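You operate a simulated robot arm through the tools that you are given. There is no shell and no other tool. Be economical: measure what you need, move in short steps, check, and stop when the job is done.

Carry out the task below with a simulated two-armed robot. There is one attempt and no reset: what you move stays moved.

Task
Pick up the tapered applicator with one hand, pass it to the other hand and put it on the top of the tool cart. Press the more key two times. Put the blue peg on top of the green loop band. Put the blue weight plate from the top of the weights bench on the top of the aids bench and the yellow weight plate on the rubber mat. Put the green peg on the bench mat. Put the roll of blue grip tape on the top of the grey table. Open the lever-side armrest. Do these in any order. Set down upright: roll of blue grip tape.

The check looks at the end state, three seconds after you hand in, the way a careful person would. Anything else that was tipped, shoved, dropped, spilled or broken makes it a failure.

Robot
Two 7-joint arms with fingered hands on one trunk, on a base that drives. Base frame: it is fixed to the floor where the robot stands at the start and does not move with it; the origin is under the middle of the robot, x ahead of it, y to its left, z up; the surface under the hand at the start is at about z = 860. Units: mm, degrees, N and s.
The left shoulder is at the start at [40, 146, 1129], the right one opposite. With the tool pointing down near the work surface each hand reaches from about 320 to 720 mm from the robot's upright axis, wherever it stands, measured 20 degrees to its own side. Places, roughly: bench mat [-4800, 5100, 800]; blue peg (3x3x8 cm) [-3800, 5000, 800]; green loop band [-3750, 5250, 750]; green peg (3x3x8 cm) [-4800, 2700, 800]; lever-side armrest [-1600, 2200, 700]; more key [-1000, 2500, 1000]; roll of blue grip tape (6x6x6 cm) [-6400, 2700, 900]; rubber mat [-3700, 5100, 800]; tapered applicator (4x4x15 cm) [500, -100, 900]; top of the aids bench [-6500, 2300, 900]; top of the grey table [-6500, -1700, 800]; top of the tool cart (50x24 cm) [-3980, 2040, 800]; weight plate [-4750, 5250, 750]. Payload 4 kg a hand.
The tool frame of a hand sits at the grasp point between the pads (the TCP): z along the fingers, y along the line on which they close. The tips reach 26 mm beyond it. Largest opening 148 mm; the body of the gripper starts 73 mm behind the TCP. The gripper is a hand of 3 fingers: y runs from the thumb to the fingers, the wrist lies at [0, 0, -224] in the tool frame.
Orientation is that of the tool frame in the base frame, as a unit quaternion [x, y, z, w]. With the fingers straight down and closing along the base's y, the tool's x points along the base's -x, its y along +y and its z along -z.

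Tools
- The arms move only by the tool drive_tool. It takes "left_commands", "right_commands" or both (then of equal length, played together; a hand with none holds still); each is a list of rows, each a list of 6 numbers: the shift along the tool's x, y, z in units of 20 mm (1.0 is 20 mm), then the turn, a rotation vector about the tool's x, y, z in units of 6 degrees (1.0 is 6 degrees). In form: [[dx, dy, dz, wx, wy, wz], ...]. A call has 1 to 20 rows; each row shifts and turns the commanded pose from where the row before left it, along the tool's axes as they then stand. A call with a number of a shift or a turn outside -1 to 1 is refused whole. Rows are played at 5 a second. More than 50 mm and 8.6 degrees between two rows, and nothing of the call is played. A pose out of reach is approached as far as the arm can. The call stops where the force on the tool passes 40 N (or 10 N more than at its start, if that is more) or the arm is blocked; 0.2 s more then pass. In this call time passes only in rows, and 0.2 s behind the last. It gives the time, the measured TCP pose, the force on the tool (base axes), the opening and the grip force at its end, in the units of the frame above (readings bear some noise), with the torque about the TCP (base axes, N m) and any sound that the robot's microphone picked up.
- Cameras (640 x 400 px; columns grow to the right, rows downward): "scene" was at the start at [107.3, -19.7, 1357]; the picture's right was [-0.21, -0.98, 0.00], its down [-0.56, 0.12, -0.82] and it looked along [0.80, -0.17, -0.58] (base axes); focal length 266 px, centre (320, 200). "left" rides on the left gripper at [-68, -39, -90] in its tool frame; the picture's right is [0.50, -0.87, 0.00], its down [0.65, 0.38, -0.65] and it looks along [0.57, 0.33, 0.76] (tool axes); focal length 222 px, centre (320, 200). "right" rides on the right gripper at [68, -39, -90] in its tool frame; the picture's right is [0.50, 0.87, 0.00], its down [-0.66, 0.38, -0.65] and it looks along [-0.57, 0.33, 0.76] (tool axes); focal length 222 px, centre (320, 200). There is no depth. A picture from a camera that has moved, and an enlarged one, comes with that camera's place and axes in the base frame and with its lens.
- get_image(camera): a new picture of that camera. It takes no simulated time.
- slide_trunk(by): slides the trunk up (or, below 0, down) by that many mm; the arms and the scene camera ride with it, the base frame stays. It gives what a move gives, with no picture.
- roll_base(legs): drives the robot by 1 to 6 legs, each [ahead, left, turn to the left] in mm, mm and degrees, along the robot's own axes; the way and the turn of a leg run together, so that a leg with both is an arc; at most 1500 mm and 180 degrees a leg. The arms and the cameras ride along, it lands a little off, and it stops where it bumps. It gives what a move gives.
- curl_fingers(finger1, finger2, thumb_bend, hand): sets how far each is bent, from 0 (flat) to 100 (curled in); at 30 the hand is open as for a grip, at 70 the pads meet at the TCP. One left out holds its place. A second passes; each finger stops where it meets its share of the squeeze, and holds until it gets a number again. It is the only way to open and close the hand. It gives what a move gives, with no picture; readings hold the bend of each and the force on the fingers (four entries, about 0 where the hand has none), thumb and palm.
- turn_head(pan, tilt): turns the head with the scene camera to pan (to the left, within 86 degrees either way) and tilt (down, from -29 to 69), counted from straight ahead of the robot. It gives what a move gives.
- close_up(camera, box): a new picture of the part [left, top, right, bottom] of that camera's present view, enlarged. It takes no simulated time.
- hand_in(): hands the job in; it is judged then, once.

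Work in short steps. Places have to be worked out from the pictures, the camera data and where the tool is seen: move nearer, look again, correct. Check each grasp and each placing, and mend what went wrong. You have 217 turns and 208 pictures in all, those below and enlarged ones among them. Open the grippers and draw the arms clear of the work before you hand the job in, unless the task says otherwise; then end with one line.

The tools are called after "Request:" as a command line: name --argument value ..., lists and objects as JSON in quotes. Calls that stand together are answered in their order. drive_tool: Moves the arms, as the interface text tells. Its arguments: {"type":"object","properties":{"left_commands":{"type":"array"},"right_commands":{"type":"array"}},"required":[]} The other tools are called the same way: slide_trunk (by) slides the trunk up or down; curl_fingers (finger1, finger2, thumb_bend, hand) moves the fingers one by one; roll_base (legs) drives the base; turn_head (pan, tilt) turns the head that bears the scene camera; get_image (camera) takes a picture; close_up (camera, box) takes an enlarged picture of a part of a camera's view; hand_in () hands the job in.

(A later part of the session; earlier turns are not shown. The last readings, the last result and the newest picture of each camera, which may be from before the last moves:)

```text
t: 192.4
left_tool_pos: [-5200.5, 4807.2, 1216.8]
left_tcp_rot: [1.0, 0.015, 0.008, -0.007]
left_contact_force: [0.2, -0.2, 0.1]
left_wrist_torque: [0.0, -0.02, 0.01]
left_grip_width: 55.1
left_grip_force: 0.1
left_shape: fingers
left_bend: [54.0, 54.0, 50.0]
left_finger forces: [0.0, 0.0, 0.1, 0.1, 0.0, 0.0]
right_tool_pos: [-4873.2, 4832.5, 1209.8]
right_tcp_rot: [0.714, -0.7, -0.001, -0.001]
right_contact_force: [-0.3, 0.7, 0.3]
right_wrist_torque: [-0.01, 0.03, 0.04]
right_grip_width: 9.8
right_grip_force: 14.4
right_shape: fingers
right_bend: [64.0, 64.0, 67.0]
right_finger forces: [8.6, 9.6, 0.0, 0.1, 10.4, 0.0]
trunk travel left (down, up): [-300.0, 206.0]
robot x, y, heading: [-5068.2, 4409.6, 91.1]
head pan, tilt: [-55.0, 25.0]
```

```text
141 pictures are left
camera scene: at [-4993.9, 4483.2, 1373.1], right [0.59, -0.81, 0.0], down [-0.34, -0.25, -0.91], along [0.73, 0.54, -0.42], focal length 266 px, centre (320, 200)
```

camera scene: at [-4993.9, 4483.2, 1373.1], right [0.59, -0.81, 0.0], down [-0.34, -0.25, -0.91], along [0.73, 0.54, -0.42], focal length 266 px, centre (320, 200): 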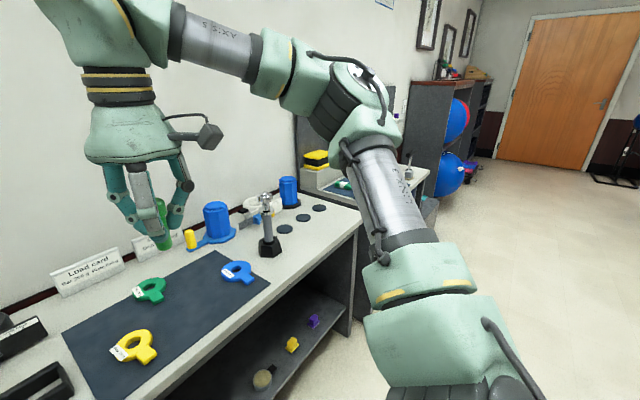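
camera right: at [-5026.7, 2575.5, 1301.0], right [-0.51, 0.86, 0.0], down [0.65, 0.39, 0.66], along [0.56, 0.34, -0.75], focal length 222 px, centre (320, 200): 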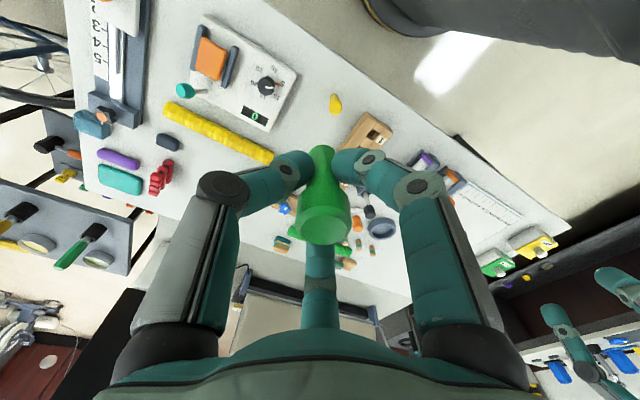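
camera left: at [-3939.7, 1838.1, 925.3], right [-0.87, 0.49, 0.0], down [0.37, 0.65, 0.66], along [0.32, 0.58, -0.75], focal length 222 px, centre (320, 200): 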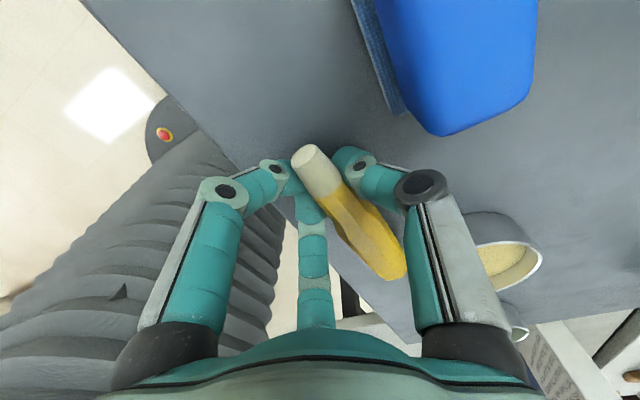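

The three ring-shaped coloured plates lie on the dark bench mat. I zoom in to read the cards and see the plates.

Request:
turn_head --pan -20 --tilt 35

Request:
close_up --camera "scene" --box '[180, 140, 500, 340]'

Request:
get_image --camera "right"

```text
t: 193.4
left_tool_pos: [-5199.7, 4807.4, 1215.3]
left_tcp_rot: [1.0, 0.015, 0.007, -0.007]
left_contact_force: [-0.4, 0.5, 0.3]
left_wrist_torque: [0.01, 0.0, 0.0]
left_grip_width: 55.5
left_grip_force: 0.1
left_shape: fingers
left_bend: [54.0, 54.0, 50.0]
left_finger forces: [0.0, 0.1, 0.1, 0.1, 0.0, 0.0]
right_tool_pos: [-4874.5, 4834.6, 1209.6]
right_tcp_rot: [0.715, -0.7, -0.001, -0.001]
right_contact_force: [-0.8, 0.7, 0.0]
right_wrist_torque: [-0.01, -0.02, 0.0]
right_grip_width: 9.7
right_grip_force: 14.1
right_shape: fingers
right_bend: [64.0, 64.0, 67.0]
right_finger forces: [8.6, 9.5, 0.0, 0.1, 10.4, 0.0]
trunk travel left (down, up): [-300.0, 206.0]
robot x, y, heading: [-5068.9, 4406.9, 91.3]
head pan, tilt: [-20.0, 35.0]
```

```text
2.00 times, centred on (340, 240) of scene
camera zoom: at [-5039.6, 4512.1, 1357.4], right [0.95, -0.32, 0.0], down [-0.19, -0.54, -0.82], along [0.27, 0.78, -0.57], focal length 531 px, centre (280, 120)
```

zoom: 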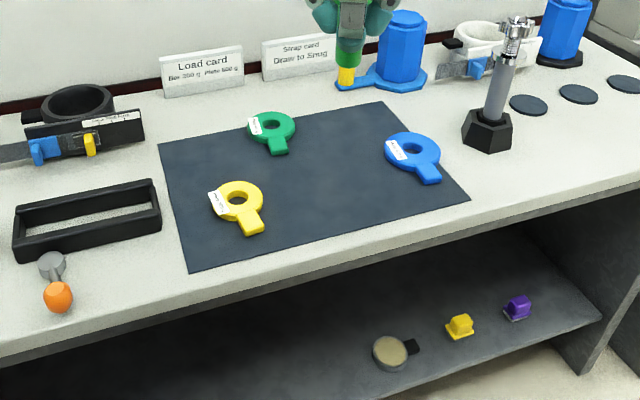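

```text
139 pictures are left
camera right: at [-4833.8, 4767.2, 1300.5], right [-0.86, -0.52, 0.0], down [-0.39, 0.64, 0.66], along [-0.34, 0.56, -0.75], focal length 222 px, centre (320, 200)
```

right: 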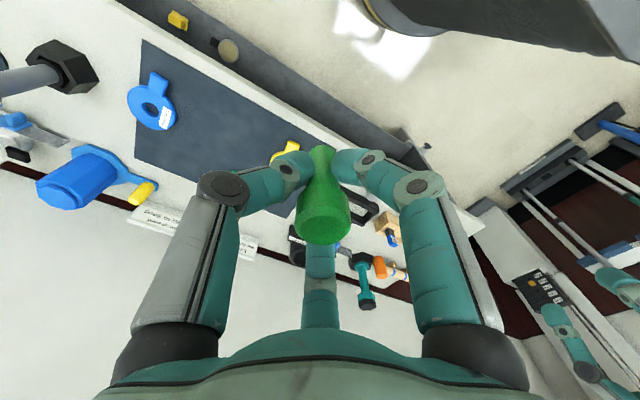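

Bench mat spans x -5000…-4560, y 4990…5280 at z≈790, with the yellow plate at (-4903, 5105), green (-4800, 5263) and blue (-4597, 5115). Free spot for the peg: (-4740, 5130). I drive closer.

Request:
roll_base --legs '[[150, -250, -1.2]]'

Request:
turn_head --pan -5 --tilt 45

Request:
get_image --camera "scene"

```text
t: 195.4
left_tool_pos: [-4947.1, 4961.3, 1215.6]
left_tcp_rot: [1.0, 0.006, 0.008, -0.007]
left_contact_force: [1.2, -0.5, -0.3]
left_wrist_torque: [0.03, -0.03, 0.0]
left_grip_width: 55.3
left_grip_force: 0.0
left_shape: fingers
left_bend: [54.0, 54.0, 50.0]
left_finger forces: [0.0, 0.1, 0.1, 0.1, 0.0, 0.0]
right_tool_pos: [-4620.4, 4982.3, 1211.8]
right_tcp_rot: [0.709, -0.705, -0.001, -0.002]
right_contact_force: [0.3, -0.1, 0.1]
right_wrist_torque: [-0.02, 0.01, 0.03]
right_grip_width: 10.0
right_grip_force: 14.1
right_shape: fingers
right_bend: [64.0, 64.0, 67.0]
right_finger forces: [8.7, 9.7, 0.0, 0.0, 10.5, 0.1]
trunk travel left (down, up): [-300.0, 206.0]
robot x, y, heading: [-4820.4, 4563.6, 90.1]
head pan, tilt: [-20.0, 35.0]
```

```text
t: 196.2
left_tool_pos: [-4945.5, 4963.8, 1216.6]
left_tcp_rot: [1.0, 0.006, 0.007, -0.006]
left_contact_force: [0.0, 0.1, -0.2]
left_wrist_torque: [-0.01, 0.03, -0.02]
left_grip_width: 55.3
left_grip_force: 0.1
left_shape: fingers
left_bend: [54.0, 54.0, 50.0]
left_finger forces: [0.0, 0.0, 0.0, 0.0, 0.0, 0.0]
right_tool_pos: [-4617.1, 4982.3, 1209.0]
right_tcp_rot: [0.708, -0.706, -0.001, -0.002]
right_contact_force: [0.0, 0.3, -0.9]
right_wrist_torque: [-0.01, 0.01, -0.01]
right_grip_width: 9.7
right_grip_force: 13.5
right_shape: fingers
right_bend: [64.0, 64.0, 67.0]
right_finger forces: [8.6, 9.7, 0.0, 0.1, 10.3, 0.0]
trunk travel left (down, up): [-300.0, 206.0]
robot x, y, heading: [-4821.4, 4563.2, 90.3]
head pan, tilt: [-5.0, 45.0]
```

```text
138 pictures are left
camera scene: at [-4813.3, 4662.9, 1342.5], right [1.0, -0.09, 0.0], down [-0.06, -0.7, -0.71], along [0.06, 0.7, -0.71], focal length 266 px, centre (320, 200)
```

scene: 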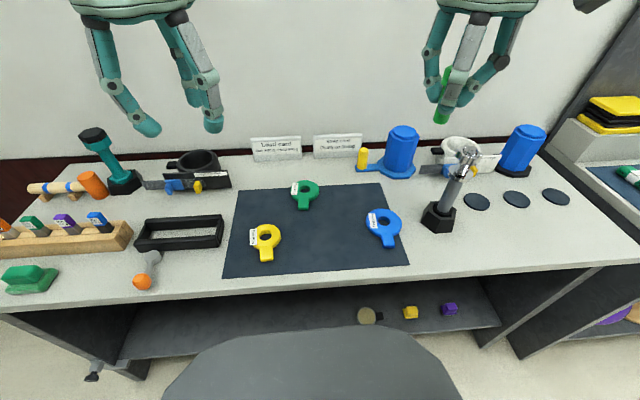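

Mat position confirmed. I move the peg over (-4745, 5110) and down to z≈900.

Request:
drive_tool --right_commands '[[-0.914, 0.914, 0.5, 0, 0, 0], [-0.914, 0.914, 0.5, 0, 0, 0], [-0.914, 0.914, 0.5, 0, 0, 0], [-0.914, 0.914, 0.5, 0, 0, 0], [-0.914, 0.914, 0.5, 0, 0, 0], [-0.914, 0.914, 0.5, 0, 0, 0], [-0.914, 0.914, 0.5, 0, 0, 0], [0, 0, 1, 0, 0, 0], [0, 0, 1, 0, 0, 0], [0, 0, 1, 0, 0, 0], [0, 0, 1, 0, 0, 0], [0, 0, 1, 0, 0, 0], [0, 0, 1, 0, 0, 0], [0, 0, 1, 0, 0, 0], [0, 0, 1, 0, 0, 0], [0, 0, 1, 0, 0, 0], [0, 0, 1, 0, 0, 0], [0, 0, 1, 0, 0, 0], [0, 0, 1, 0, 0, 0]]'

Request:
close_up --camera "scene" --box '[220, 130, 460, 280]'

Request:
get_image --camera "right"

```text
t: 200.2
left_tool_pos: [-4945.5, 4963.6, 1215.6]
left_tcp_rot: [1.0, 0.006, 0.007, -0.007]
left_contact_force: [-0.9, 0.7, -0.3]
left_wrist_torque: [-0.01, -0.03, 0.01]
left_grip_width: 55.1
left_grip_force: 0.1
left_shape: fingers
left_bend: [54.0, 54.0, 50.0]
left_finger forces: [0.1, 0.0, 0.0, 0.0, 0.1, 0.0]
right_tool_pos: [-4747.5, 5111.6, 900.1]
right_tcp_rot: [0.708, -0.706, -0.001, -0.001]
right_contact_force: [-0.4, -0.6, 0.7]
right_wrist_torque: [-0.03, 0.02, 0.0]
right_grip_width: 9.5
right_grip_force: 14.6
right_shape: fingers
right_bend: [64.0, 64.0, 67.0]
right_finger forces: [8.7, 9.9, 0.0, 0.0, 10.1, 0.1]
trunk travel left (down, up): [-300.0, 206.0]
robot x, y, heading: [-4822.1, 4560.3, 90.0]
head pan, tilt: [-5.0, 45.0]
```

```text
2.67 times, centred on (340, 205) of scene
camera zoom: at [-4813.7, 4663.1, 1342.5], right [1.0, -0.09, 0.0], down [-0.06, -0.7, -0.71], along [0.06, 0.7, -0.71], focal length 708 px, centre (267, 187)
```

zoom: 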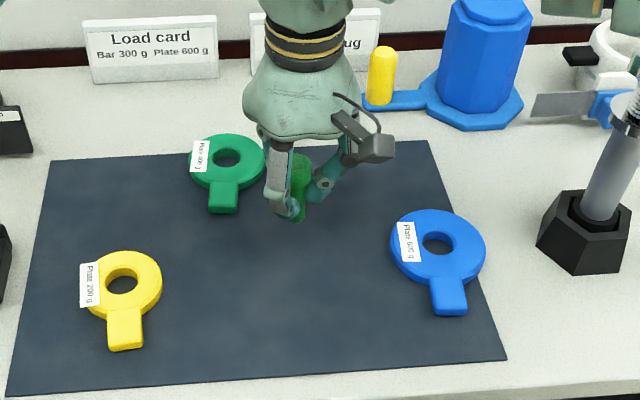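

```text
136 pictures are left
camera right: at [-4709.4, 5044.2, 990.5], right [-0.86, -0.5, 0.0], down [-0.38, 0.65, 0.66], along [-0.33, 0.57, -0.76], focal length 222 px, centre (320, 200)
```

right: 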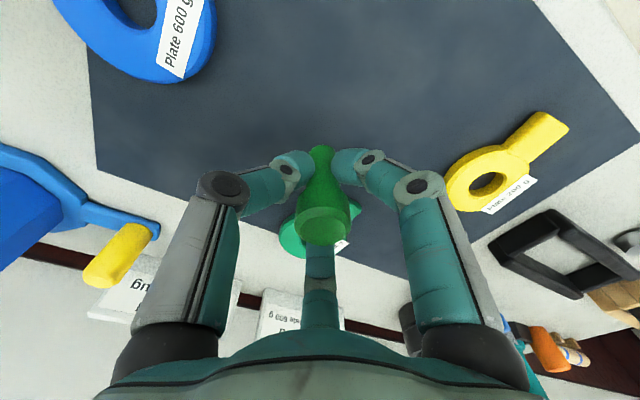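

The peg hovers over a clear part of the mat. I lower it gently until it touches.

Request:
drive_tool --right_commands '[[0, 0, 0.8, 0, 0, 0], [0, 0, 0.6, 0, 0, 0], [0, 0, 0.25, 0, 0, 0], [0, 0, 0.25, 0, 0, 0], [0, 0, 0.2, 0, 0, 0], [0, 0, 0.2, 0, 0, 0], [0, 0, 0.2, 0, 0, 0]]'

Request:
close_up --camera "scene" --box '[280, 150, 380, 230]'

```text
t: 201.8
left_tool_pos: [-4945.4, 4961.7, 1216.9]
left_tcp_rot: [1.0, 0.007, 0.006, -0.007]
left_contact_force: [-0.3, 1.0, 0.0]
left_wrist_torque: [0.01, 0.02, 0.03]
left_grip_width: 55.4
left_grip_force: 0.1
left_shape: fingers
left_bend: [54.0, 54.0, 50.0]
left_finger forces: [0.0, 0.0, 0.1, 0.0, 0.0, 0.0]
right_tool_pos: [-4747.8, 5111.4, 852.6]
right_tcp_rot: [0.709, -0.706, -0.002, -0.002]
right_contact_force: [0.4, -0.5, 4.9]
right_wrist_torque: [0.01, -0.01, -0.02]
right_grip_width: 9.5
right_grip_force: 15.2
right_shape: fingers
right_bend: [64.0, 64.0, 67.0]
right_finger forces: [9.5, 10.5, 0.0, 0.1, 11.1, 0.0]
trunk travel left (down, up): [-300.0, 206.0]
robot x, y, heading: [-4823.1, 4560.4, 89.8]
head pan, tilt: [-5.0, 45.0]
```

```text
5.00 times, centred on (330, 190) of scene
camera zoom: at [-4813.9, 4661.7, 1342.7], right [1.0, -0.09, 0.0], down [-0.06, -0.7, -0.71], along [0.06, 0.7, -0.71], focal length 1327 px, centre (270, 250)
```

zoom: 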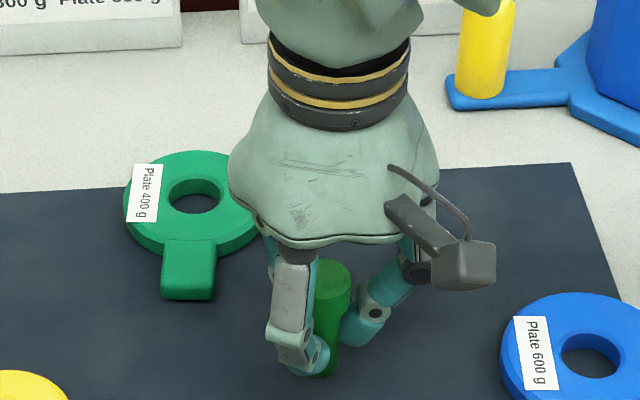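

Contact felt (4.9 N). I open the hand, lift straight up, and check.

Request:
curl_fingers --hand "right" --finger1 45 --finger2 45 --thumb_bend 45

Request:
drive_tool --right_commands '[[0, 0, -0.5, 0, 0, 0], [0, 0, -1, 0, 0, 0], [0, 0, -1, 0, 0, 0], [0, 0, -1, 0, 0, 0], [0, 0, -1, 0, 0, 0], [0, 0, -1, 0, 0, 0], [0, 0, -1, 0, 0, 0], [0, 0, -1, 0, 0, 0], [0, 0, -1, 0, 0, 0]]'

Request:
get_image --camera "scene"

Request:
get_image --camera "right"

```text
t: 202.8
left_tool_pos: [-4945.9, 4962.4, 1215.8]
left_tcp_rot: [1.0, 0.006, 0.007, -0.007]
left_contact_force: [-0.1, 0.3, 0.3]
left_wrist_torque: [0.02, -0.01, 0.0]
left_grip_width: 55.4
left_grip_force: 0.0
left_shape: fingers
left_bend: [54.0, 54.0, 50.0]
left_finger forces: [0.0, 0.0, 0.0, 0.0, 0.0, 0.0]
right_tool_pos: [-4748.0, 5112.0, 851.2]
right_tcp_rot: [0.708, -0.706, -0.001, -0.001]
right_contact_force: [0.0, 0.2, 0.2]
right_wrist_torque: [-0.01, -0.06, -0.01]
right_grip_width: 78.1
right_grip_force: 0.1
right_shape: fingers
right_bend: [45.0, 45.0, 45.0]
right_finger forces: [0.1, 0.1, 0.1, 0.1, 0.0, 0.0]
trunk travel left (down, up): [-300.0, 206.0]
robot x, y, heading: [-4823.4, 4562.1, 90.1]
head pan, tilt: [-5.0, 45.0]
```

```text
t: 204.8
left_tool_pos: [-4945.7, 4962.1, 1216.3]
left_tcp_rot: [1.0, 0.006, 0.007, -0.007]
left_contact_force: [0.0, -0.1, -0.8]
left_wrist_torque: [-0.03, -0.01, -0.04]
left_grip_width: 55.2
left_grip_force: 0.0
left_shape: fingers
left_bend: [54.0, 54.0, 50.0]
left_finger forces: [0.1, 0.1, 0.1, 0.0, 0.0, 0.1]
right_tool_pos: [-4749.1, 5111.1, 1022.4]
right_tcp_rot: [0.708, -0.706, -0.001, -0.001]
right_contact_force: [-1.0, 0.8, -0.2]
right_wrist_torque: [0.04, -0.01, 0.04]
right_grip_width: 78.3
right_grip_force: 0.2
right_shape: fingers
right_bend: [45.0, 45.0, 45.0]
right_finger forces: [0.0, 0.0, 0.1, 0.0, 0.1, 0.0]
trunk travel left (down, up): [-300.0, 206.0]
robot x, y, heading: [-4823.2, 4560.5, 90.1]
head pan, tilt: [-5.0, 45.0]
```

```text
134 pictures are left
camera scene: at [-4814.1, 4662.2, 1342.6], right [1.0, -0.09, 0.0], down [-0.06, -0.7, -0.71], along [0.06, 0.7, -0.71], focal length 266 px, centre (320, 200)
```

scene: 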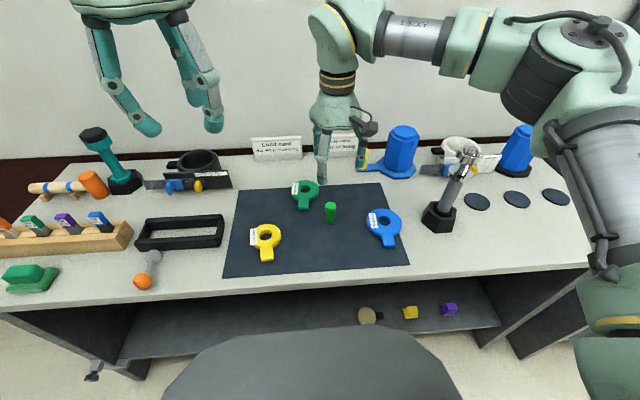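

```text
133 pictures are left
camera right: at [-4709.3, 5043.5, 1111.9], right [-0.86, -0.5, 0.0], down [-0.38, 0.65, 0.66], along [-0.33, 0.57, -0.75], focal length 222 px, centre (320, 200)
```

right: 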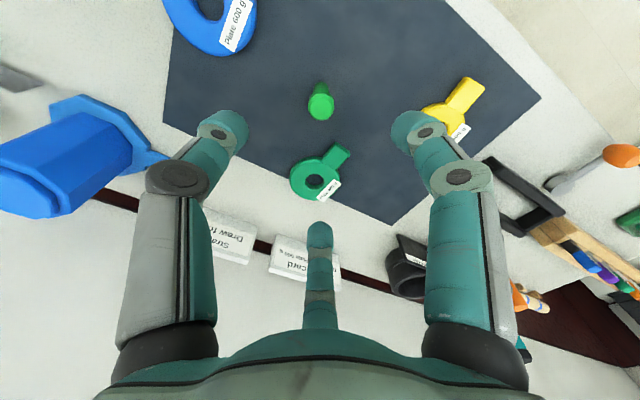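

The green peg stands upright on the mat. Next, the blue plate with the right hand: I move above it, open wide, and yaw 30° so the fingers straddle its tab.

Request:
drive_tool --right_commands '[[0.075, -0.906, 0, 0, 0, 0], [0.075, -0.906, 0, 0, 0, 0], [0.075, -0.906, 0, 0, 0, 0], [0.075, -0.906, 0, 0, 0, 0], [0.075, -0.906, 0, 0, 0, 0], [0.075, -0.906, 0, 0, 0, 0], [0.075, -0.906, 0, 0, 0, 0], [0.075, -0.906, 0, 0, 0, 0], [0, 0, 0, 0, 0, 1], [0, 0, 0, 0, 0, 1], [0, 0, 0, 0, 0, 1], [0, 0, 0, 0, 0, 1], [0, 0, 0, 0, 0, 1]]'

Request:
curl_fingers --hand "right" --finger1 33 --finger2 33 --thumb_bend 33

Request:
get_image --camera "right"

Request:
get_image --camera "scene"

```text
t: 207.6
left_tool_pos: [-4945.6, 4963.1, 1216.2]
left_tcp_rot: [1.0, 0.006, 0.007, -0.007]
left_contact_force: [-0.8, 0.1, -0.6]
left_wrist_torque: [0.0, 0.01, 0.04]
left_grip_width: 55.3
left_grip_force: 0.0
left_shape: fingers
left_bend: [54.0, 54.0, 50.0]
left_finger forces: [0.1, 0.1, 0.1, 0.0, 0.0, 0.0]
right_tool_pos: [-4601.3, 5099.8, 1020.9]
right_tcp_rot: [-0.5, 0.866, 0.001, 0.0]
right_contact_force: [0.0, -0.4, 0.4]
right_wrist_torque: [-0.01, 0.0, -0.03]
right_grip_width: 78.5
right_grip_force: 0.1
right_shape: fingers
right_bend: [45.0, 45.0, 45.0]
right_finger forces: [0.1, 0.0, 0.0, 0.0, 0.0, 0.0]
trunk travel left (down, up): [-300.0, 206.0]
robot x, y, heading: [-4820.1, 4564.0, 90.3]
head pan, tilt: [-5.0, 45.0]
```

```text
t: 208.6
left_tool_pos: [-4945.3, 4962.8, 1217.6]
left_tcp_rot: [1.0, 0.006, 0.006, -0.007]
left_contact_force: [-0.7, -0.2, 0.0]
left_wrist_torque: [0.0, 0.01, -0.01]
left_grip_width: 55.2
left_grip_force: 0.1
left_shape: fingers
left_bend: [54.0, 54.0, 50.0]
left_finger forces: [0.0, 0.0, 0.0, 0.0, 0.0, 0.0]
right_tool_pos: [-4602.8, 5099.6, 1020.9]
right_tcp_rot: [-0.501, 0.865, 0.002, 0.001]
right_contact_force: [-0.3, -0.3, -0.4]
right_wrist_torque: [0.0, -0.02, -0.01]
right_grip_width: 117.4
right_grip_force: 0.0
right_shape: fingers
right_bend: [33.0, 33.0, 33.0]
right_finger forces: [0.0, 0.0, 0.0, 0.0, 0.0, 0.0]
trunk travel left (down, up): [-300.0, 206.0]
robot x, y, heading: [-4819.4, 4561.9, 90.2]
head pan, tilt: [-5.0, 45.0]
```

```text
132 pictures are left
camera right: at [-4602.9, 5021.8, 1111.2], right [-1.0, 0.0, 0.0], down [0.0, 0.75, 0.66], along [0.0, 0.66, -0.75], focal length 222 px, centre (320, 200)
```

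right: 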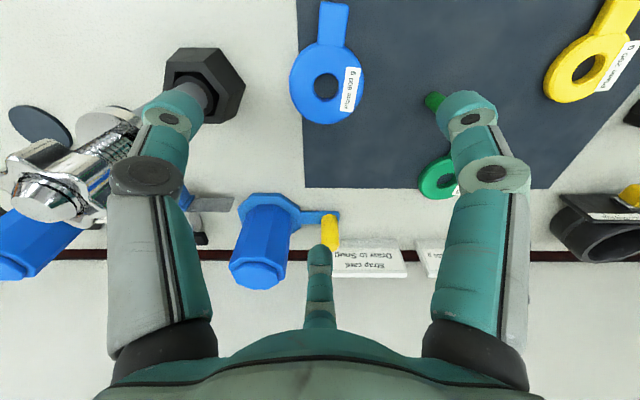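

```text
131 pictures are left
camera scene: at [-4813.9, 4662.7, 1342.5], right [1.0, -0.09, 0.0], down [-0.06, -0.7, -0.71], along [0.06, 0.7, -0.71], focal length 266 px, centre (320, 200)
```

scene: 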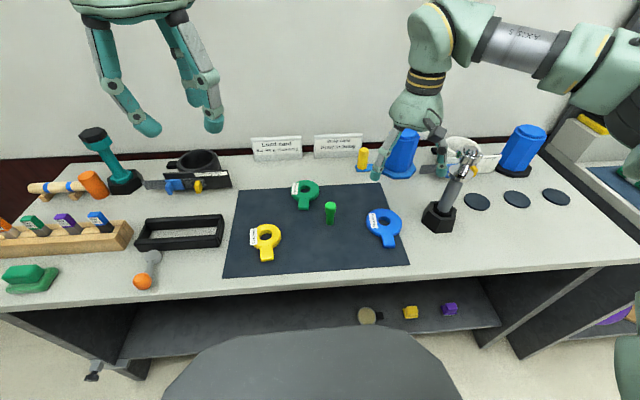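

Ring centre from the hand camera: (-4611, 5101), outer diameter ≈96 mm. I correct by a few mm, open to full, and descend near the mat.

Request:
curl_fingers --hand "right" --finger1 30 --finger2 30 --thumb_bend 30

Request:
drive_tool --right_commands '[[0.115, 0.395, 0.9, 0, 0, 0], [0, 0, 0.93, 0, 0, 0], [0, 0, 0.93, 0, 0, 0], [0, 0, 0.93, 0, 0, 0], [0, 0, 0.93, 0, 0, 0], [0, 0, 0.93, 0, 0, 0], [0, 0, 0.93, 0, 0, 0], [0, 0, 0.93, 0, 0, 0], [0, 0, 0.93, 0, 0, 0], [0, 0, 0.93, 0, 0, 0], [0, 0, 0.3, 0, 0, 0], [0, 0, 0.3, 0, 0, 0], [0, 0, 0.3, 0, 0, 0]]'

Request:
get_image --camera "right"

```text
t: 209.6
left_tool_pos: [-4945.4, 4962.4, 1216.9]
left_tcp_rot: [1.0, 0.007, 0.007, -0.006]
left_contact_force: [-0.7, 0.0, -0.8]
left_wrist_torque: [0.0, 0.0, 0.03]
left_grip_width: 55.5
left_grip_force: 0.2
left_shape: fingers
left_bend: [54.0, 54.0, 50.0]
left_finger forces: [0.0, 0.0, 0.1, 0.0, 0.0, 0.0]
right_tool_pos: [-4603.4, 5099.3, 1021.0]
right_tcp_rot: [-0.502, 0.865, 0.002, 0.001]
right_contact_force: [-0.1, 0.1, 0.4]
right_wrist_torque: [0.03, 0.01, -0.02]
right_grip_width: 126.5
right_grip_force: 0.0
right_shape: fingers
right_bend: [30.0, 30.0, 30.0]
right_finger forces: [0.0, 0.0, 0.0, 0.0, 0.1, 0.0]
trunk travel left (down, up): [-300.0, 206.0]
robot x, y, heading: [-4819.7, 4559.8, 90.1]
head pan, tilt: [-5.0, 45.0]
```

```text
t: 212.6
left_tool_pos: [-4945.0, 4961.4, 1217.2]
left_tcp_rot: [1.0, 0.005, 0.008, -0.007]
left_contact_force: [-0.6, 0.5, -0.9]
left_wrist_torque: [-0.03, -0.01, 0.0]
left_grip_width: 55.5
left_grip_force: 0.1
left_shape: fingers
left_bend: [54.0, 54.0, 50.0]
left_finger forces: [0.0, 0.1, 0.0, 0.1, 0.0, 0.1]
right_tool_pos: [-4611.0, 5106.6, 825.0]
right_tcp_rot: [-0.501, 0.866, 0.01, 0.002]
right_contact_force: [2.0, -7.2, 17.9]
right_wrist_torque: [0.66, 0.18, 0.1]
right_grip_width: 129.6
right_grip_force: 8.2
right_shape: fingers
right_bend: [27.0, 30.0, 30.0]
right_finger forces: [4.3, 12.6, 0.0, 0.0, 1.0, 0.0]
trunk travel left (down, up): [-300.0, 206.0]
robot x, y, heading: [-4820.8, 4560.2, 90.0]
head pan, tilt: [-5.0, 45.0]
stopped in row 13 (right hand): the force on the tool passed its limit at 42 N (the readings are from after the stop); the commanded pose is now the measured one
```

```text
130 pictures are left
camera right: at [-4611.3, 5026.4, 914.6], right [-1.0, 0.0, 0.01], down [0.0, 0.74, 0.67], along [-0.01, 0.67, -0.74], focal length 222 px, centre (320, 200)
```

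right: 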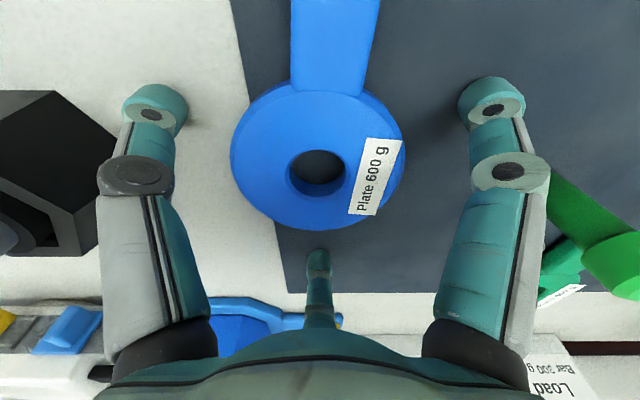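

The tips touched the bench at TCP z≈825 and the ring is centred. I rise 4 mm, shift 6 mm back, and close around it.

Request:
drive_tool --right_commands '[[0.25, -0.15, -0.2, 0, 0, 0]]'

Request:
curl_fingers --hand "right" --finger1 70 --finger2 70 --thumb_bend 70

Request:
get_image --camera "right"

Request:
close_up --camera "scene" --box '[280, 150, 480, 270]'

```text
t: 212.9
left_tool_pos: [-4945.7, 4963.1, 1214.5]
left_tcp_rot: [1.0, 0.005, 0.007, -0.007]
left_contact_force: [-0.4, 0.6, 0.3]
left_wrist_torque: [0.04, 0.02, 0.01]
left_grip_width: 55.4
left_grip_force: 0.1
left_shape: fingers
left_bend: [54.0, 54.0, 50.0]
left_finger forces: [0.1, 0.1, 0.1, 0.0, 0.1, 0.0]
right_tool_pos: [-4610.0, 5100.3, 825.8]
right_tcp_rot: [-0.5, 0.866, 0.008, 0.001]
right_contact_force: [0.6, 1.7, 7.0]
right_wrist_torque: [-0.08, 0.32, -0.06]
right_grip_width: 130.0
right_grip_force: 2.9
right_shape: fingers
right_bend: [28.0, 29.0, 30.0]
right_finger forces: [4.9, 0.9, 0.0, 0.0, 0.5, 0.0]
trunk travel left (down, up): [-300.0, 206.0]
robot x, y, heading: [-4821.0, 4563.1, 90.3]
head pan, tilt: [-5.0, 45.0]
```

```text
t: 213.5
left_tool_pos: [-4943.1, 4959.3, 1217.7]
left_tcp_rot: [1.0, 0.004, 0.007, -0.01]
left_contact_force: [-0.6, 0.0, 0.2]
left_wrist_torque: [0.01, 0.02, 0.02]
left_grip_width: 55.3
left_grip_force: 0.0
left_shape: fingers
left_bend: [54.0, 54.0, 50.0]
left_finger forces: [0.0, 0.0, 0.1, 0.0, 0.1, 0.1]
right_tool_pos: [-4607.6, 5099.4, 835.0]
right_tcp_rot: [-0.497, 0.868, 0.014, 0.003]
right_contact_force: [5.5, -15.1, 24.5]
right_wrist_torque: [-0.11, -0.69, -0.18]
right_grip_width: 69.7
right_grip_force: 33.6
right_shape: fingers
right_bend: [39.0, 46.0, 59.0]
right_finger forces: [10.1, 25.9, 0.0, 0.0, 31.1, 0.0]
trunk travel left (down, up): [-300.0, 206.0]
robot x, y, heading: [-4819.6, 4561.5, 89.9]
head pan, tilt: [-5.0, 45.0]
stopped (right hand): the force on the tool passed its limit at 43 N (the readings are from after the stop); the commanded pose is now the measured one
```

```text
129 pictures are left
camera right: at [-4608.5, 5020.3, 922.7], right [-1.0, 0.01, 0.01], down [0.01, 0.74, 0.67], along [0.0, 0.67, -0.74], focal length 222 px, centre (320, 200)
```

right: 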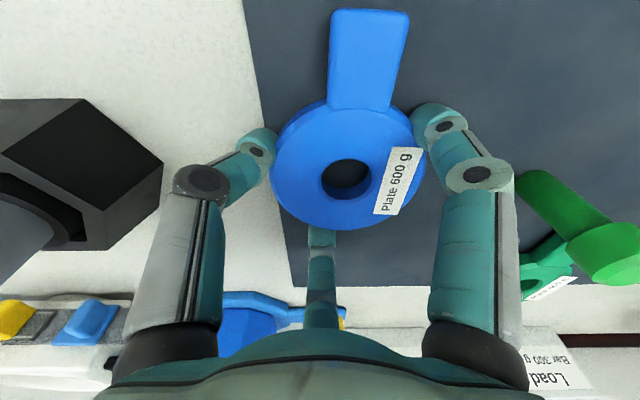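

```text
3.20 times, centred on (380, 210) of scene
camera zoom: at [-4812.6, 4659.3, 1342.8], right [1.0, -0.09, 0.0], down [-0.06, -0.7, -0.71], along [0.06, 0.71, -0.71], focal length 849 px, centre (128, 168)
```

zoom: 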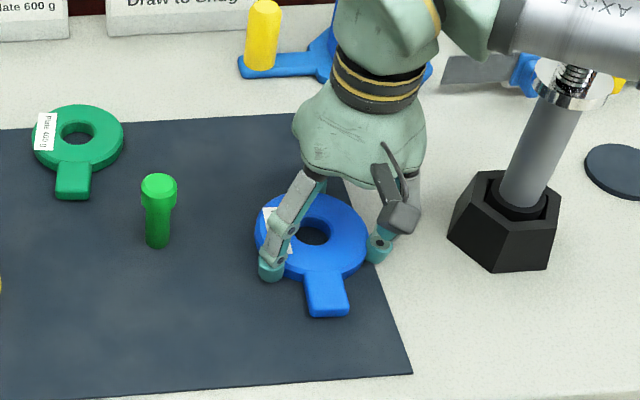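

Curling swings the tips downward, so they pressed on the bench. I rise 6 mm and close again.

Request:
drive_tool --right_commands '[[0, 0, -0.3, 0, 0, 0]]'

Request:
curl_fingers --hand "right" --finger1 65 --finger2 65 --thumb_bend 65

Request:
get_image --camera "right"

```text
t: 213.9
left_tool_pos: [-4944.0, 4963.6, 1216.9]
left_tcp_rot: [1.0, 0.005, 0.007, -0.007]
left_contact_force: [0.2, -0.4, -0.4]
left_wrist_torque: [0.01, 0.01, -0.03]
left_grip_width: 55.3
left_grip_force: 0.1
left_shape: fingers
left_bend: [54.0, 54.0, 50.0]
left_finger forces: [0.0, 0.0, 0.0, 0.0, 0.1, 0.0]
right_tool_pos: [-4607.6, 5102.5, 834.9]
right_tcp_rot: [-0.498, 0.867, 0.01, 0.003]
right_contact_force: [5.2, -6.2, -0.4]
right_wrist_torque: [-0.13, -0.4, -0.02]
right_grip_width: 69.8
right_grip_force: 21.1
right_shape: fingers
right_bend: [39.0, 46.0, 59.0]
right_finger forces: [9.7, 12.0, 0.1, 0.1, 21.2, 0.1]
trunk travel left (down, up): [-300.0, 206.0]
robot x, y, heading: [-4819.0, 4563.3, 89.9]
head pan, tilt: [-5.0, 45.0]
```

```text
t: 214.9
left_tool_pos: [-4944.0, 4961.9, 1216.8]
left_tcp_rot: [1.0, 0.005, 0.007, -0.007]
left_contact_force: [-0.6, 0.2, -0.1]
left_wrist_torque: [0.01, -0.04, 0.01]
left_grip_width: 54.9
left_grip_force: 0.1
left_shape: fingers
left_bend: [54.0, 54.0, 50.0]
left_finger forces: [0.1, 0.1, 0.0, 0.1, 0.1, 0.0]
right_tool_pos: [-4608.6, 5102.3, 835.4]
right_tcp_rot: [-0.498, 0.867, 0.011, 0.003]
right_contact_force: [3.7, -0.1, -0.1]
right_wrist_torque: [0.03, -0.14, 0.1]
right_grip_width: 69.8
right_grip_force: 15.8
right_shape: fingers
right_bend: [41.0, 48.0, 57.0]
right_finger forces: [8.9, 8.9, 0.0, 0.0, 14.1, 0.1]
trunk travel left (down, up): [-300.0, 206.0]
robot x, y, heading: [-4822.0, 4559.1, 90.3]
head pan, tilt: [-5.0, 45.0]
```

```text
127 pictures are left
camera right: at [-4609.1, 5022.8, 924.8], right [-1.0, 0.0, 0.01], down [0.01, 0.74, 0.67], along [0.0, 0.67, -0.74], focal length 222 px, centre (320, 200)
```

right: 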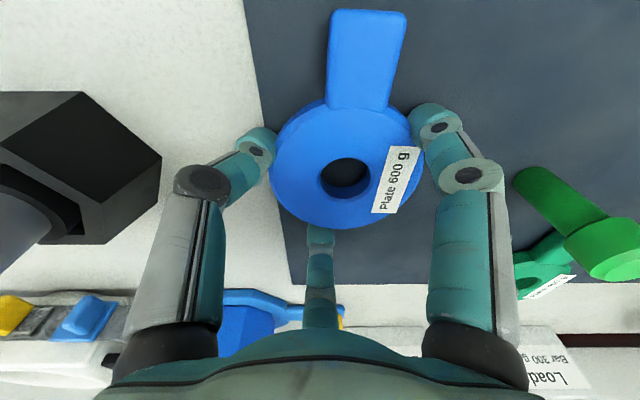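

The grip forces are balanced now. I lift a little and check that the plate comes along level.

Request:
drive_tool --right_commands '[[0, 0, -0.5, 0, 0, 0], [0, 0, -0.5, 0, 0, 0], [0, 0, -0.5, 0, 0, 0], [0, 0, -0.5, 0, 0, 0]]'

Request:
get_image --camera "right"

Request:
close_up --camera "scene" --box '[280, 150, 480, 270]'

```text
t: 215.9
left_tool_pos: [-4944.5, 4963.2, 1217.3]
left_tcp_rot: [1.0, 0.005, 0.006, -0.007]
left_contact_force: [-1.1, -0.5, 0.0]
left_wrist_torque: [0.02, 0.02, -0.01]
left_grip_width: 55.3
left_grip_force: 0.1
left_shape: fingers
left_bend: [54.0, 54.0, 50.0]
left_finger forces: [0.0, 0.1, 0.0, 0.0, 0.0, 0.1]
right_tool_pos: [-4608.8, 5100.2, 875.2]
right_tcp_rot: [-0.499, 0.867, 0.012, 0.004]
right_contact_force: [0.2, 0.5, -5.5]
right_wrist_torque: [-0.02, -0.1, -0.02]
right_grip_width: 69.3
right_grip_force: 15.8
right_shape: fingers
right_bend: [41.0, 48.0, 57.0]
right_finger forces: [10.1, 10.0, 0.1, 0.0, 11.1, 0.1]
trunk travel left (down, up): [-300.0, 206.0]
robot x, y, heading: [-4820.6, 4560.2, 90.1]
head pan, tilt: [-5.0, 45.0]
```

```text
126 pictures are left
camera right: at [-4609.0, 5021.9, 965.0], right [-1.0, 0.0, 0.01], down [0.01, 0.74, 0.67], along [0.0, 0.67, -0.74], focal length 222 px, centre (320, 200)
```

right: 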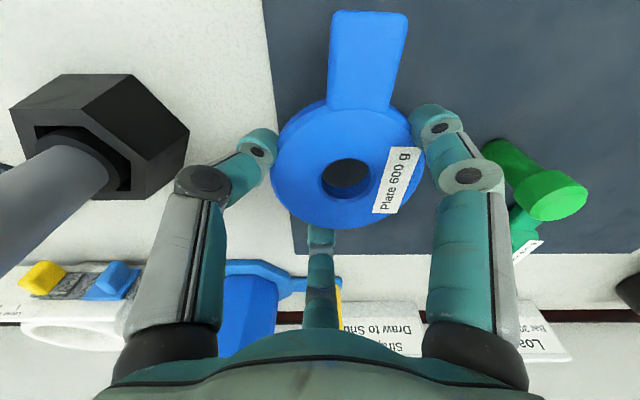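

```text
3.20 times, centred on (380, 210) of scene
camera zoom: at [-4813.5, 4663.0, 1342.5], right [1.0, -0.09, 0.0], down [-0.06, -0.7, -0.71], along [0.06, 0.7, -0.71], focal length 849 px, centre (128, 168)
```

zoom: 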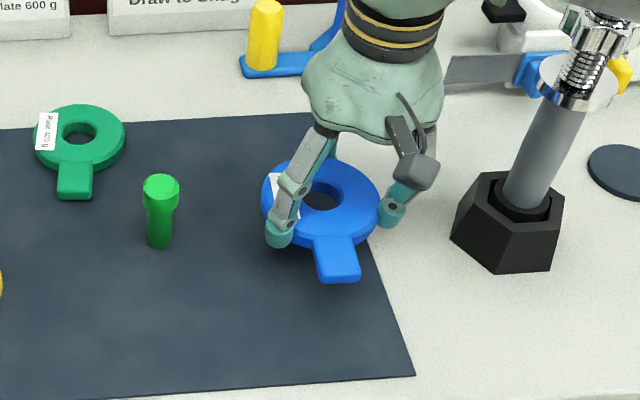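

The plate is held level. I raise and retract it while the left hand moves above the yellow plate near (-4910, 5085).

Request:
drive_tool --left_commands '[[0.125, -0.436, 0.7, 0, 0, 0], [0.125, -0.436, 0.7, 0, 0, 0], [0.125, -0.436, 0.7, 0, 0, 0], [0.125, -0.436, 0.7, 0, 0, 0], [0.125, -0.436, 0.7, 0, 0, 0], [0.125, -0.436, 0.7, 0, 0, 0], [0.125, -0.436, 0.7, 0, 0, 0], [0.125, -0.436, 0.7, 0, 0, 0], [0.125, -0.436, 0.7, 0, 0, 0], [0.125, -0.436, 0.7, 0, 0, 0], [0.125, -0.436, 0.7, 0, 0, 0], [0.125, -0.436, 0.7, 0, 0, 0], [0.125, -0.436, 0.7, 0, 0, 0], [0.125, -0.436, 0.7, 0, 0, 0], [0, 0, 0, 0, 0, 0], [0, 0, 0, 0, 0, 0], [0, 0, 0, 0, 0, 0], [0, 0, 0, 0, 0, 0], [0, 0, 0, 0, 0, 0], [0, 0, 0, 0, 0, 0]]' --right_commands '[[0, 0, -0.6, 0, 0, 0], [0, 0, -0.9, 0, 0, 0], [0, 0, -1, 0, 0, 0], [0, 0, -1, 0, 0, 0], [0, 0, -1, 0, 0, 0], [0, 0, -1, 0, 0, 0], [0, 0, -1, 0, 0, 0], [0, 0, -1, 0, 0, 0], [0, 0, -1, 0, 0, 0], [0, 0, -1, 0, 0, 0], [0, 0, -1, 0, 0, 0], [0, 0, -1, 0, 0, 0], [0, 0, -1, 0, 0, 0], [0, 0, -0.5, 0, 0, 0], [0.867, -0.5, 0, 0, 0, 0], [0.867, -0.5, 0, 0, 0, 0], [0.867, -0.5, 0, 0, 0, 0], [0.867, -0.5, 0, 0, 0, 0], [0.867, -0.5, 0, 0, 0, 0], [0.867, -0.5, 0, 0, 0, 0]]'

Request:
curl_fingers --hand "left" --finger1 33 --finger2 33 --thumb_bend 33

Request:
get_image --camera "left"

Request:
get_image --camera "right"

```text
t: 220.1
left_tool_pos: [-4908.6, 5087.4, 1021.6]
left_tcp_rot: [1.0, 0.005, 0.007, -0.008]
left_contact_force: [-0.1, 0.2, -0.2]
left_wrist_torque: [-0.02, 0.0, 0.02]
left_grip_width: 55.4
left_grip_force: 0.0
left_shape: fingers
left_bend: [54.0, 54.0, 50.0]
left_finger forces: [0.0, 0.0, 0.0, 0.0, 0.0, 0.1]
right_tool_pos: [-4607.2, 4974.9, 1134.6]
right_tcp_rot: [-0.498, 0.867, 0.012, 0.003]
right_contact_force: [-0.2, 0.2, -6.2]
right_wrist_torque: [0.02, -0.08, 0.01]
right_grip_width: 69.4
right_grip_force: 15.3
right_shape: fingers
right_bend: [41.0, 48.0, 57.0]
right_finger forces: [10.2, 10.0, 0.1, 0.1, 11.0, 0.1]
trunk travel left (down, up): [-300.0, 206.0]
robot x, y, heading: [-4819.0, 4559.5, 90.0]
head pan, tilt: [-5.0, 45.0]
```

```text
t: 221.1
left_tool_pos: [-4909.2, 5088.3, 1022.2]
left_tcp_rot: [1.0, 0.005, 0.006, -0.007]
left_contact_force: [0.1, -0.9, -0.8]
left_wrist_torque: [0.03, -0.03, 0.01]
left_grip_width: 117.3
left_grip_force: 0.1
left_shape: fingers
left_bend: [33.0, 33.0, 33.0]
left_finger forces: [0.1, 0.0, 0.0, 0.0, 0.0, 0.0]
right_tool_pos: [-4607.8, 4975.0, 1133.9]
right_tcp_rot: [-0.498, 0.867, 0.011, 0.003]
right_contact_force: [0.4, 0.5, -5.6]
right_wrist_torque: [0.03, -0.11, -0.02]
right_grip_width: 69.5
right_grip_force: 15.5
right_shape: fingers
right_bend: [41.0, 48.0, 57.0]
right_finger forces: [10.1, 9.9, 0.1, 0.0, 11.0, 0.0]
trunk travel left (down, up): [-300.0, 206.0]
robot x, y, heading: [-4823.5, 4561.4, 90.1]
head pan, tilt: [-5.0, 45.0]
```

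```text
124 pictures are left
camera left: at [-4978.2, 5124.6, 1111.8], right [0.49, 0.87, 0.02], down [0.65, -0.38, 0.66], along [0.58, -0.31, -0.75], focal length 222 px, centre (320, 200)
```

left: 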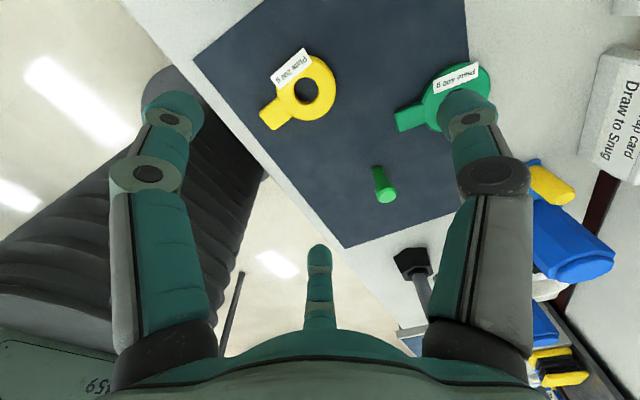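

```text
123 pictures are left
camera right: at [-4608.0, 4896.3, 1222.4], right [-1.0, 0.0, 0.01], down [0.01, 0.74, 0.67], along [0.0, 0.67, -0.74], focal length 222 px, centre (320, 200)
```

right: 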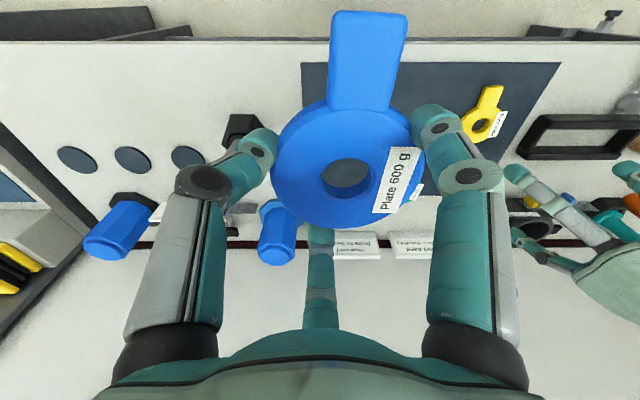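

The yellow ring is centred at (-4915, 5074), about 80 mm across. I correct the left hand, set a 40-bend opening and descend to TCP z≈836.

Request:
curl_fingers --hand "left" --finger1 37 --finger2 37 --thumb_bend 37

Request:
drive_tool --left_commands '[[-0.3, 0.75, 0.93, 0, 0, 0], [0, 0, 0.93, 0, 0, 0], [0, 0, 0.93, 0, 0, 0], [0, 0, 0.93, 0, 0, 0], [0, 0, 0.93, 0, 0, 0], [0, 0, 0.93, 0, 0, 0], [0, 0, 0.93, 0, 0, 0], [0, 0, 0.93, 0, 0, 0], [0, 0, 0.93, 0, 0, 0], [0, 0, 0.93, 0, 0, 0]]'

Request:
get_image --camera "left"

```text
t: 222.1
left_tool_pos: [-4908.5, 5088.0, 1022.5]
left_tcp_rot: [1.0, 0.006, 0.008, -0.007]
left_contact_force: [0.6, 0.9, -0.2]
left_wrist_torque: [0.02, 0.0, 0.02]
left_grip_width: 105.5
left_grip_force: 0.0
left_shape: fingers
left_bend: [37.0, 37.0, 37.0]
left_finger forces: [0.0, 0.1, 0.0, 0.1, 0.0, 0.0]
right_tool_pos: [-4608.3, 4976.8, 1133.8]
right_tcp_rot: [-0.499, 0.867, 0.011, 0.003]
right_contact_force: [-0.4, -0.4, -6.2]
right_wrist_torque: [0.04, -0.1, 0.0]
right_grip_width: 69.5
right_grip_force: 15.6
right_shape: fingers
right_bend: [41.0, 48.0, 57.0]
right_finger forces: [10.1, 9.9, 0.1, 0.0, 10.9, 0.0]
trunk travel left (down, up): [-300.0, 206.0]
robot x, y, heading: [-4819.9, 4561.7, 90.0]
head pan, tilt: [-5.0, 45.0]
```

```text
t: 224.3
left_tool_pos: [-4910.8, 5076.7, 836.2]
left_tcp_rot: [1.0, 0.006, 0.007, -0.006]
left_contact_force: [0.5, 1.1, -0.1]
left_wrist_torque: [-0.01, 0.0, 0.01]
left_grip_width: 105.2
left_grip_force: 0.1
left_shape: fingers
left_bend: [37.0, 37.0, 37.0]
left_finger forces: [0.0, 0.0, 0.0, 0.0, 0.0, 0.0]
right_tool_pos: [-4608.4, 4976.0, 1133.5]
right_tcp_rot: [-0.498, 0.867, 0.013, 0.004]
right_contact_force: [0.0, 0.3, -6.7]
right_wrist_torque: [0.01, -0.09, -0.01]
right_grip_width: 69.7
right_grip_force: 15.2
right_shape: fingers
right_bend: [41.0, 48.0, 57.0]
right_finger forces: [10.0, 9.9, 0.0, 0.0, 11.0, 0.0]
trunk travel left (down, up): [-300.0, 206.0]
robot x, y, heading: [-4822.3, 4560.8, 90.0]
head pan, tilt: [-5.0, 45.0]
```

```text
122 pictures are left
camera left: at [-4980.9, 5112.2, 925.4], right [0.49, 0.87, 0.02], down [0.65, -0.38, 0.66], along [0.58, -0.31, -0.75], focal length 222 px, centre (320, 200)
```

left: 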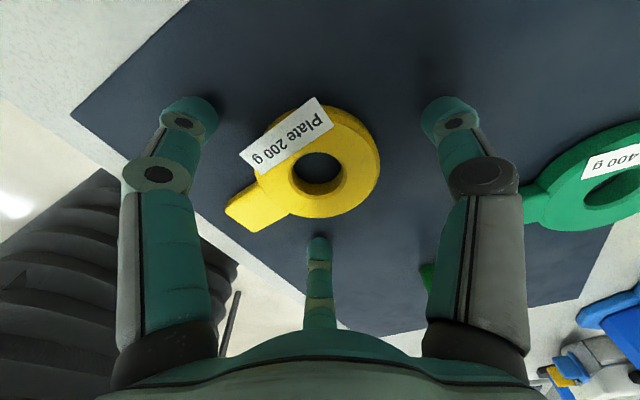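

The ring is well centred between the fingers with the tab in a gap. I close the left hand.

Request:
curl_fingers --hand "left" --finger1 65 --finger2 65 --thumb_bend 65

Request:
get_image --camera "left"

```text
t: 225.3
left_tool_pos: [-4910.7, 5075.3, 838.8]
left_tcp_rot: [1.0, 0.005, 0.007, -0.008]
left_contact_force: [-1.7, 1.2, 16.1]
left_wrist_torque: [-0.41, 0.73, -0.12]
left_grip_width: 55.8
left_grip_force: 22.7
left_shape: fingers
left_bend: [49.0, 53.0, 57.0]
left_finger forces: [25.7, 8.8, 0.0, 0.0, 12.6, 0.1]
right_tool_pos: [-4607.5, 4973.7, 1133.8]
right_tcp_rot: [-0.498, 0.867, 0.012, 0.003]
right_contact_force: [0.7, -0.1, -6.3]
right_wrist_torque: [0.04, -0.11, -0.04]
right_grip_width: 69.3
right_grip_force: 15.5
right_shape: fingers
right_bend: [41.0, 48.0, 57.0]
right_finger forces: [10.1, 9.9, 0.0, 0.1, 11.0, 0.0]
trunk travel left (down, up): [-300.0, 206.0]
robot x, y, heading: [-4822.8, 4562.9, 89.9]
head pan, tilt: [-5.0, 45.0]
```

```text
121 pictures are left
camera left: at [-4980.6, 5111.4, 927.2], right [0.49, 0.87, 0.02], down [0.65, -0.38, 0.66], along [0.58, -0.31, -0.75], focal length 222 px, centre (320, 200)
```

left: 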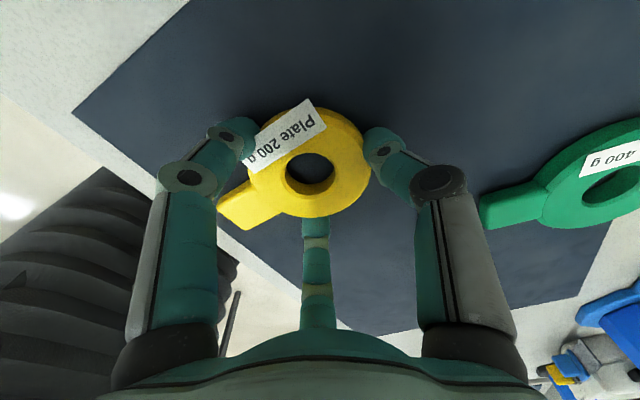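

Gripped; finger 1 presses on the mat slightly. I lift and check.

Request:
drive_tool --left_commands '[[0, 0, -0.2, 0, 0, 0], [0, 0, -0.3, 0, 0, 0], [0, 0, -0.5, 0, 0, 0], [0, 0, -1, 0, 0, 0]]'

Request:
curl_fingers --hand "left" --finger1 66 --finger2 66 --thumb_bend 66

Request:
get_image --camera "left"

```text
t: 226.3
left_tool_pos: [-4912.4, 5074.8, 876.7]
left_tcp_rot: [1.0, 0.006, 0.007, -0.007]
left_contact_force: [0.3, -0.4, -2.5]
left_wrist_torque: [0.02, -0.01, 0.01]
left_grip_width: 55.7
left_grip_force: 15.1
left_shape: fingers
left_bend: [49.0, 53.0, 57.0]
left_finger forces: [9.2, 9.6, 0.0, 0.1, 11.8, 0.0]
right_tool_pos: [-4608.9, 4976.5, 1134.4]
right_tcp_rot: [-0.5, 0.866, 0.012, 0.003]
right_contact_force: [-0.3, -0.5, -6.6]
right_wrist_torque: [0.04, -0.09, -0.01]
right_grip_width: 69.3
right_grip_force: 15.3
right_shape: fingers
right_bend: [41.0, 48.0, 57.0]
right_finger forces: [10.1, 10.0, 0.0, 0.0, 10.9, 0.1]
trunk travel left (down, up): [-300.0, 206.0]
robot x, y, heading: [-4816.7, 4566.7, 90.1]
head pan, tilt: [-5.0, 45.0]
```

```text
t: 227.3
left_tool_pos: [-4911.9, 5076.4, 875.2]
left_tcp_rot: [1.0, 0.005, 0.007, -0.007]
left_contact_force: [0.2, 0.7, -2.1]
left_wrist_torque: [0.01, 0.01, -0.03]
left_grip_width: 55.5
left_grip_force: 15.1
left_shape: fingers
left_bend: [49.0, 53.0, 58.0]
left_finger forces: [8.9, 8.8, 0.1, 0.0, 12.4, 0.1]
right_tool_pos: [-4608.0, 4975.2, 1135.2]
right_tcp_rot: [-0.499, 0.867, 0.013, 0.003]
right_contact_force: [-0.5, -0.4, -5.9]
right_wrist_torque: [0.05, -0.09, 0.01]
right_grip_width: 69.4
right_grip_force: 15.5
right_shape: fingers
right_bend: [41.0, 48.0, 57.0]
right_finger forces: [10.1, 9.9, 0.1, 0.0, 11.0, 0.1]
trunk travel left (down, up): [-300.0, 206.0]
robot x, y, heading: [-4823.9, 4559.7, 89.7]
head pan, tilt: [-5.0, 45.0]
```

```text
120 pictures are left
camera left: at [-4981.5, 5111.6, 965.5], right [0.49, 0.87, 0.02], down [0.65, -0.38, 0.66], along [0.58, -0.31, -0.75], focal length 222 px, centre (320, 200)
```

left: 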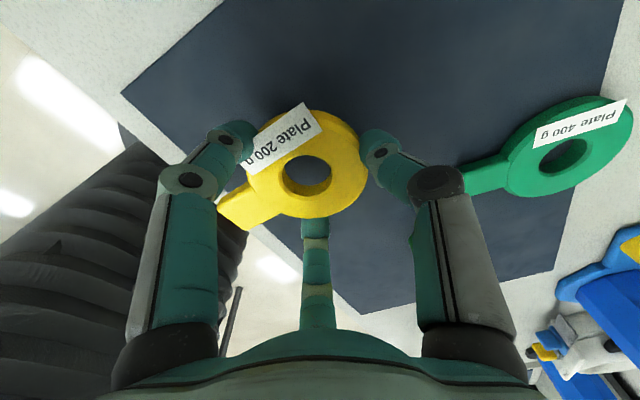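

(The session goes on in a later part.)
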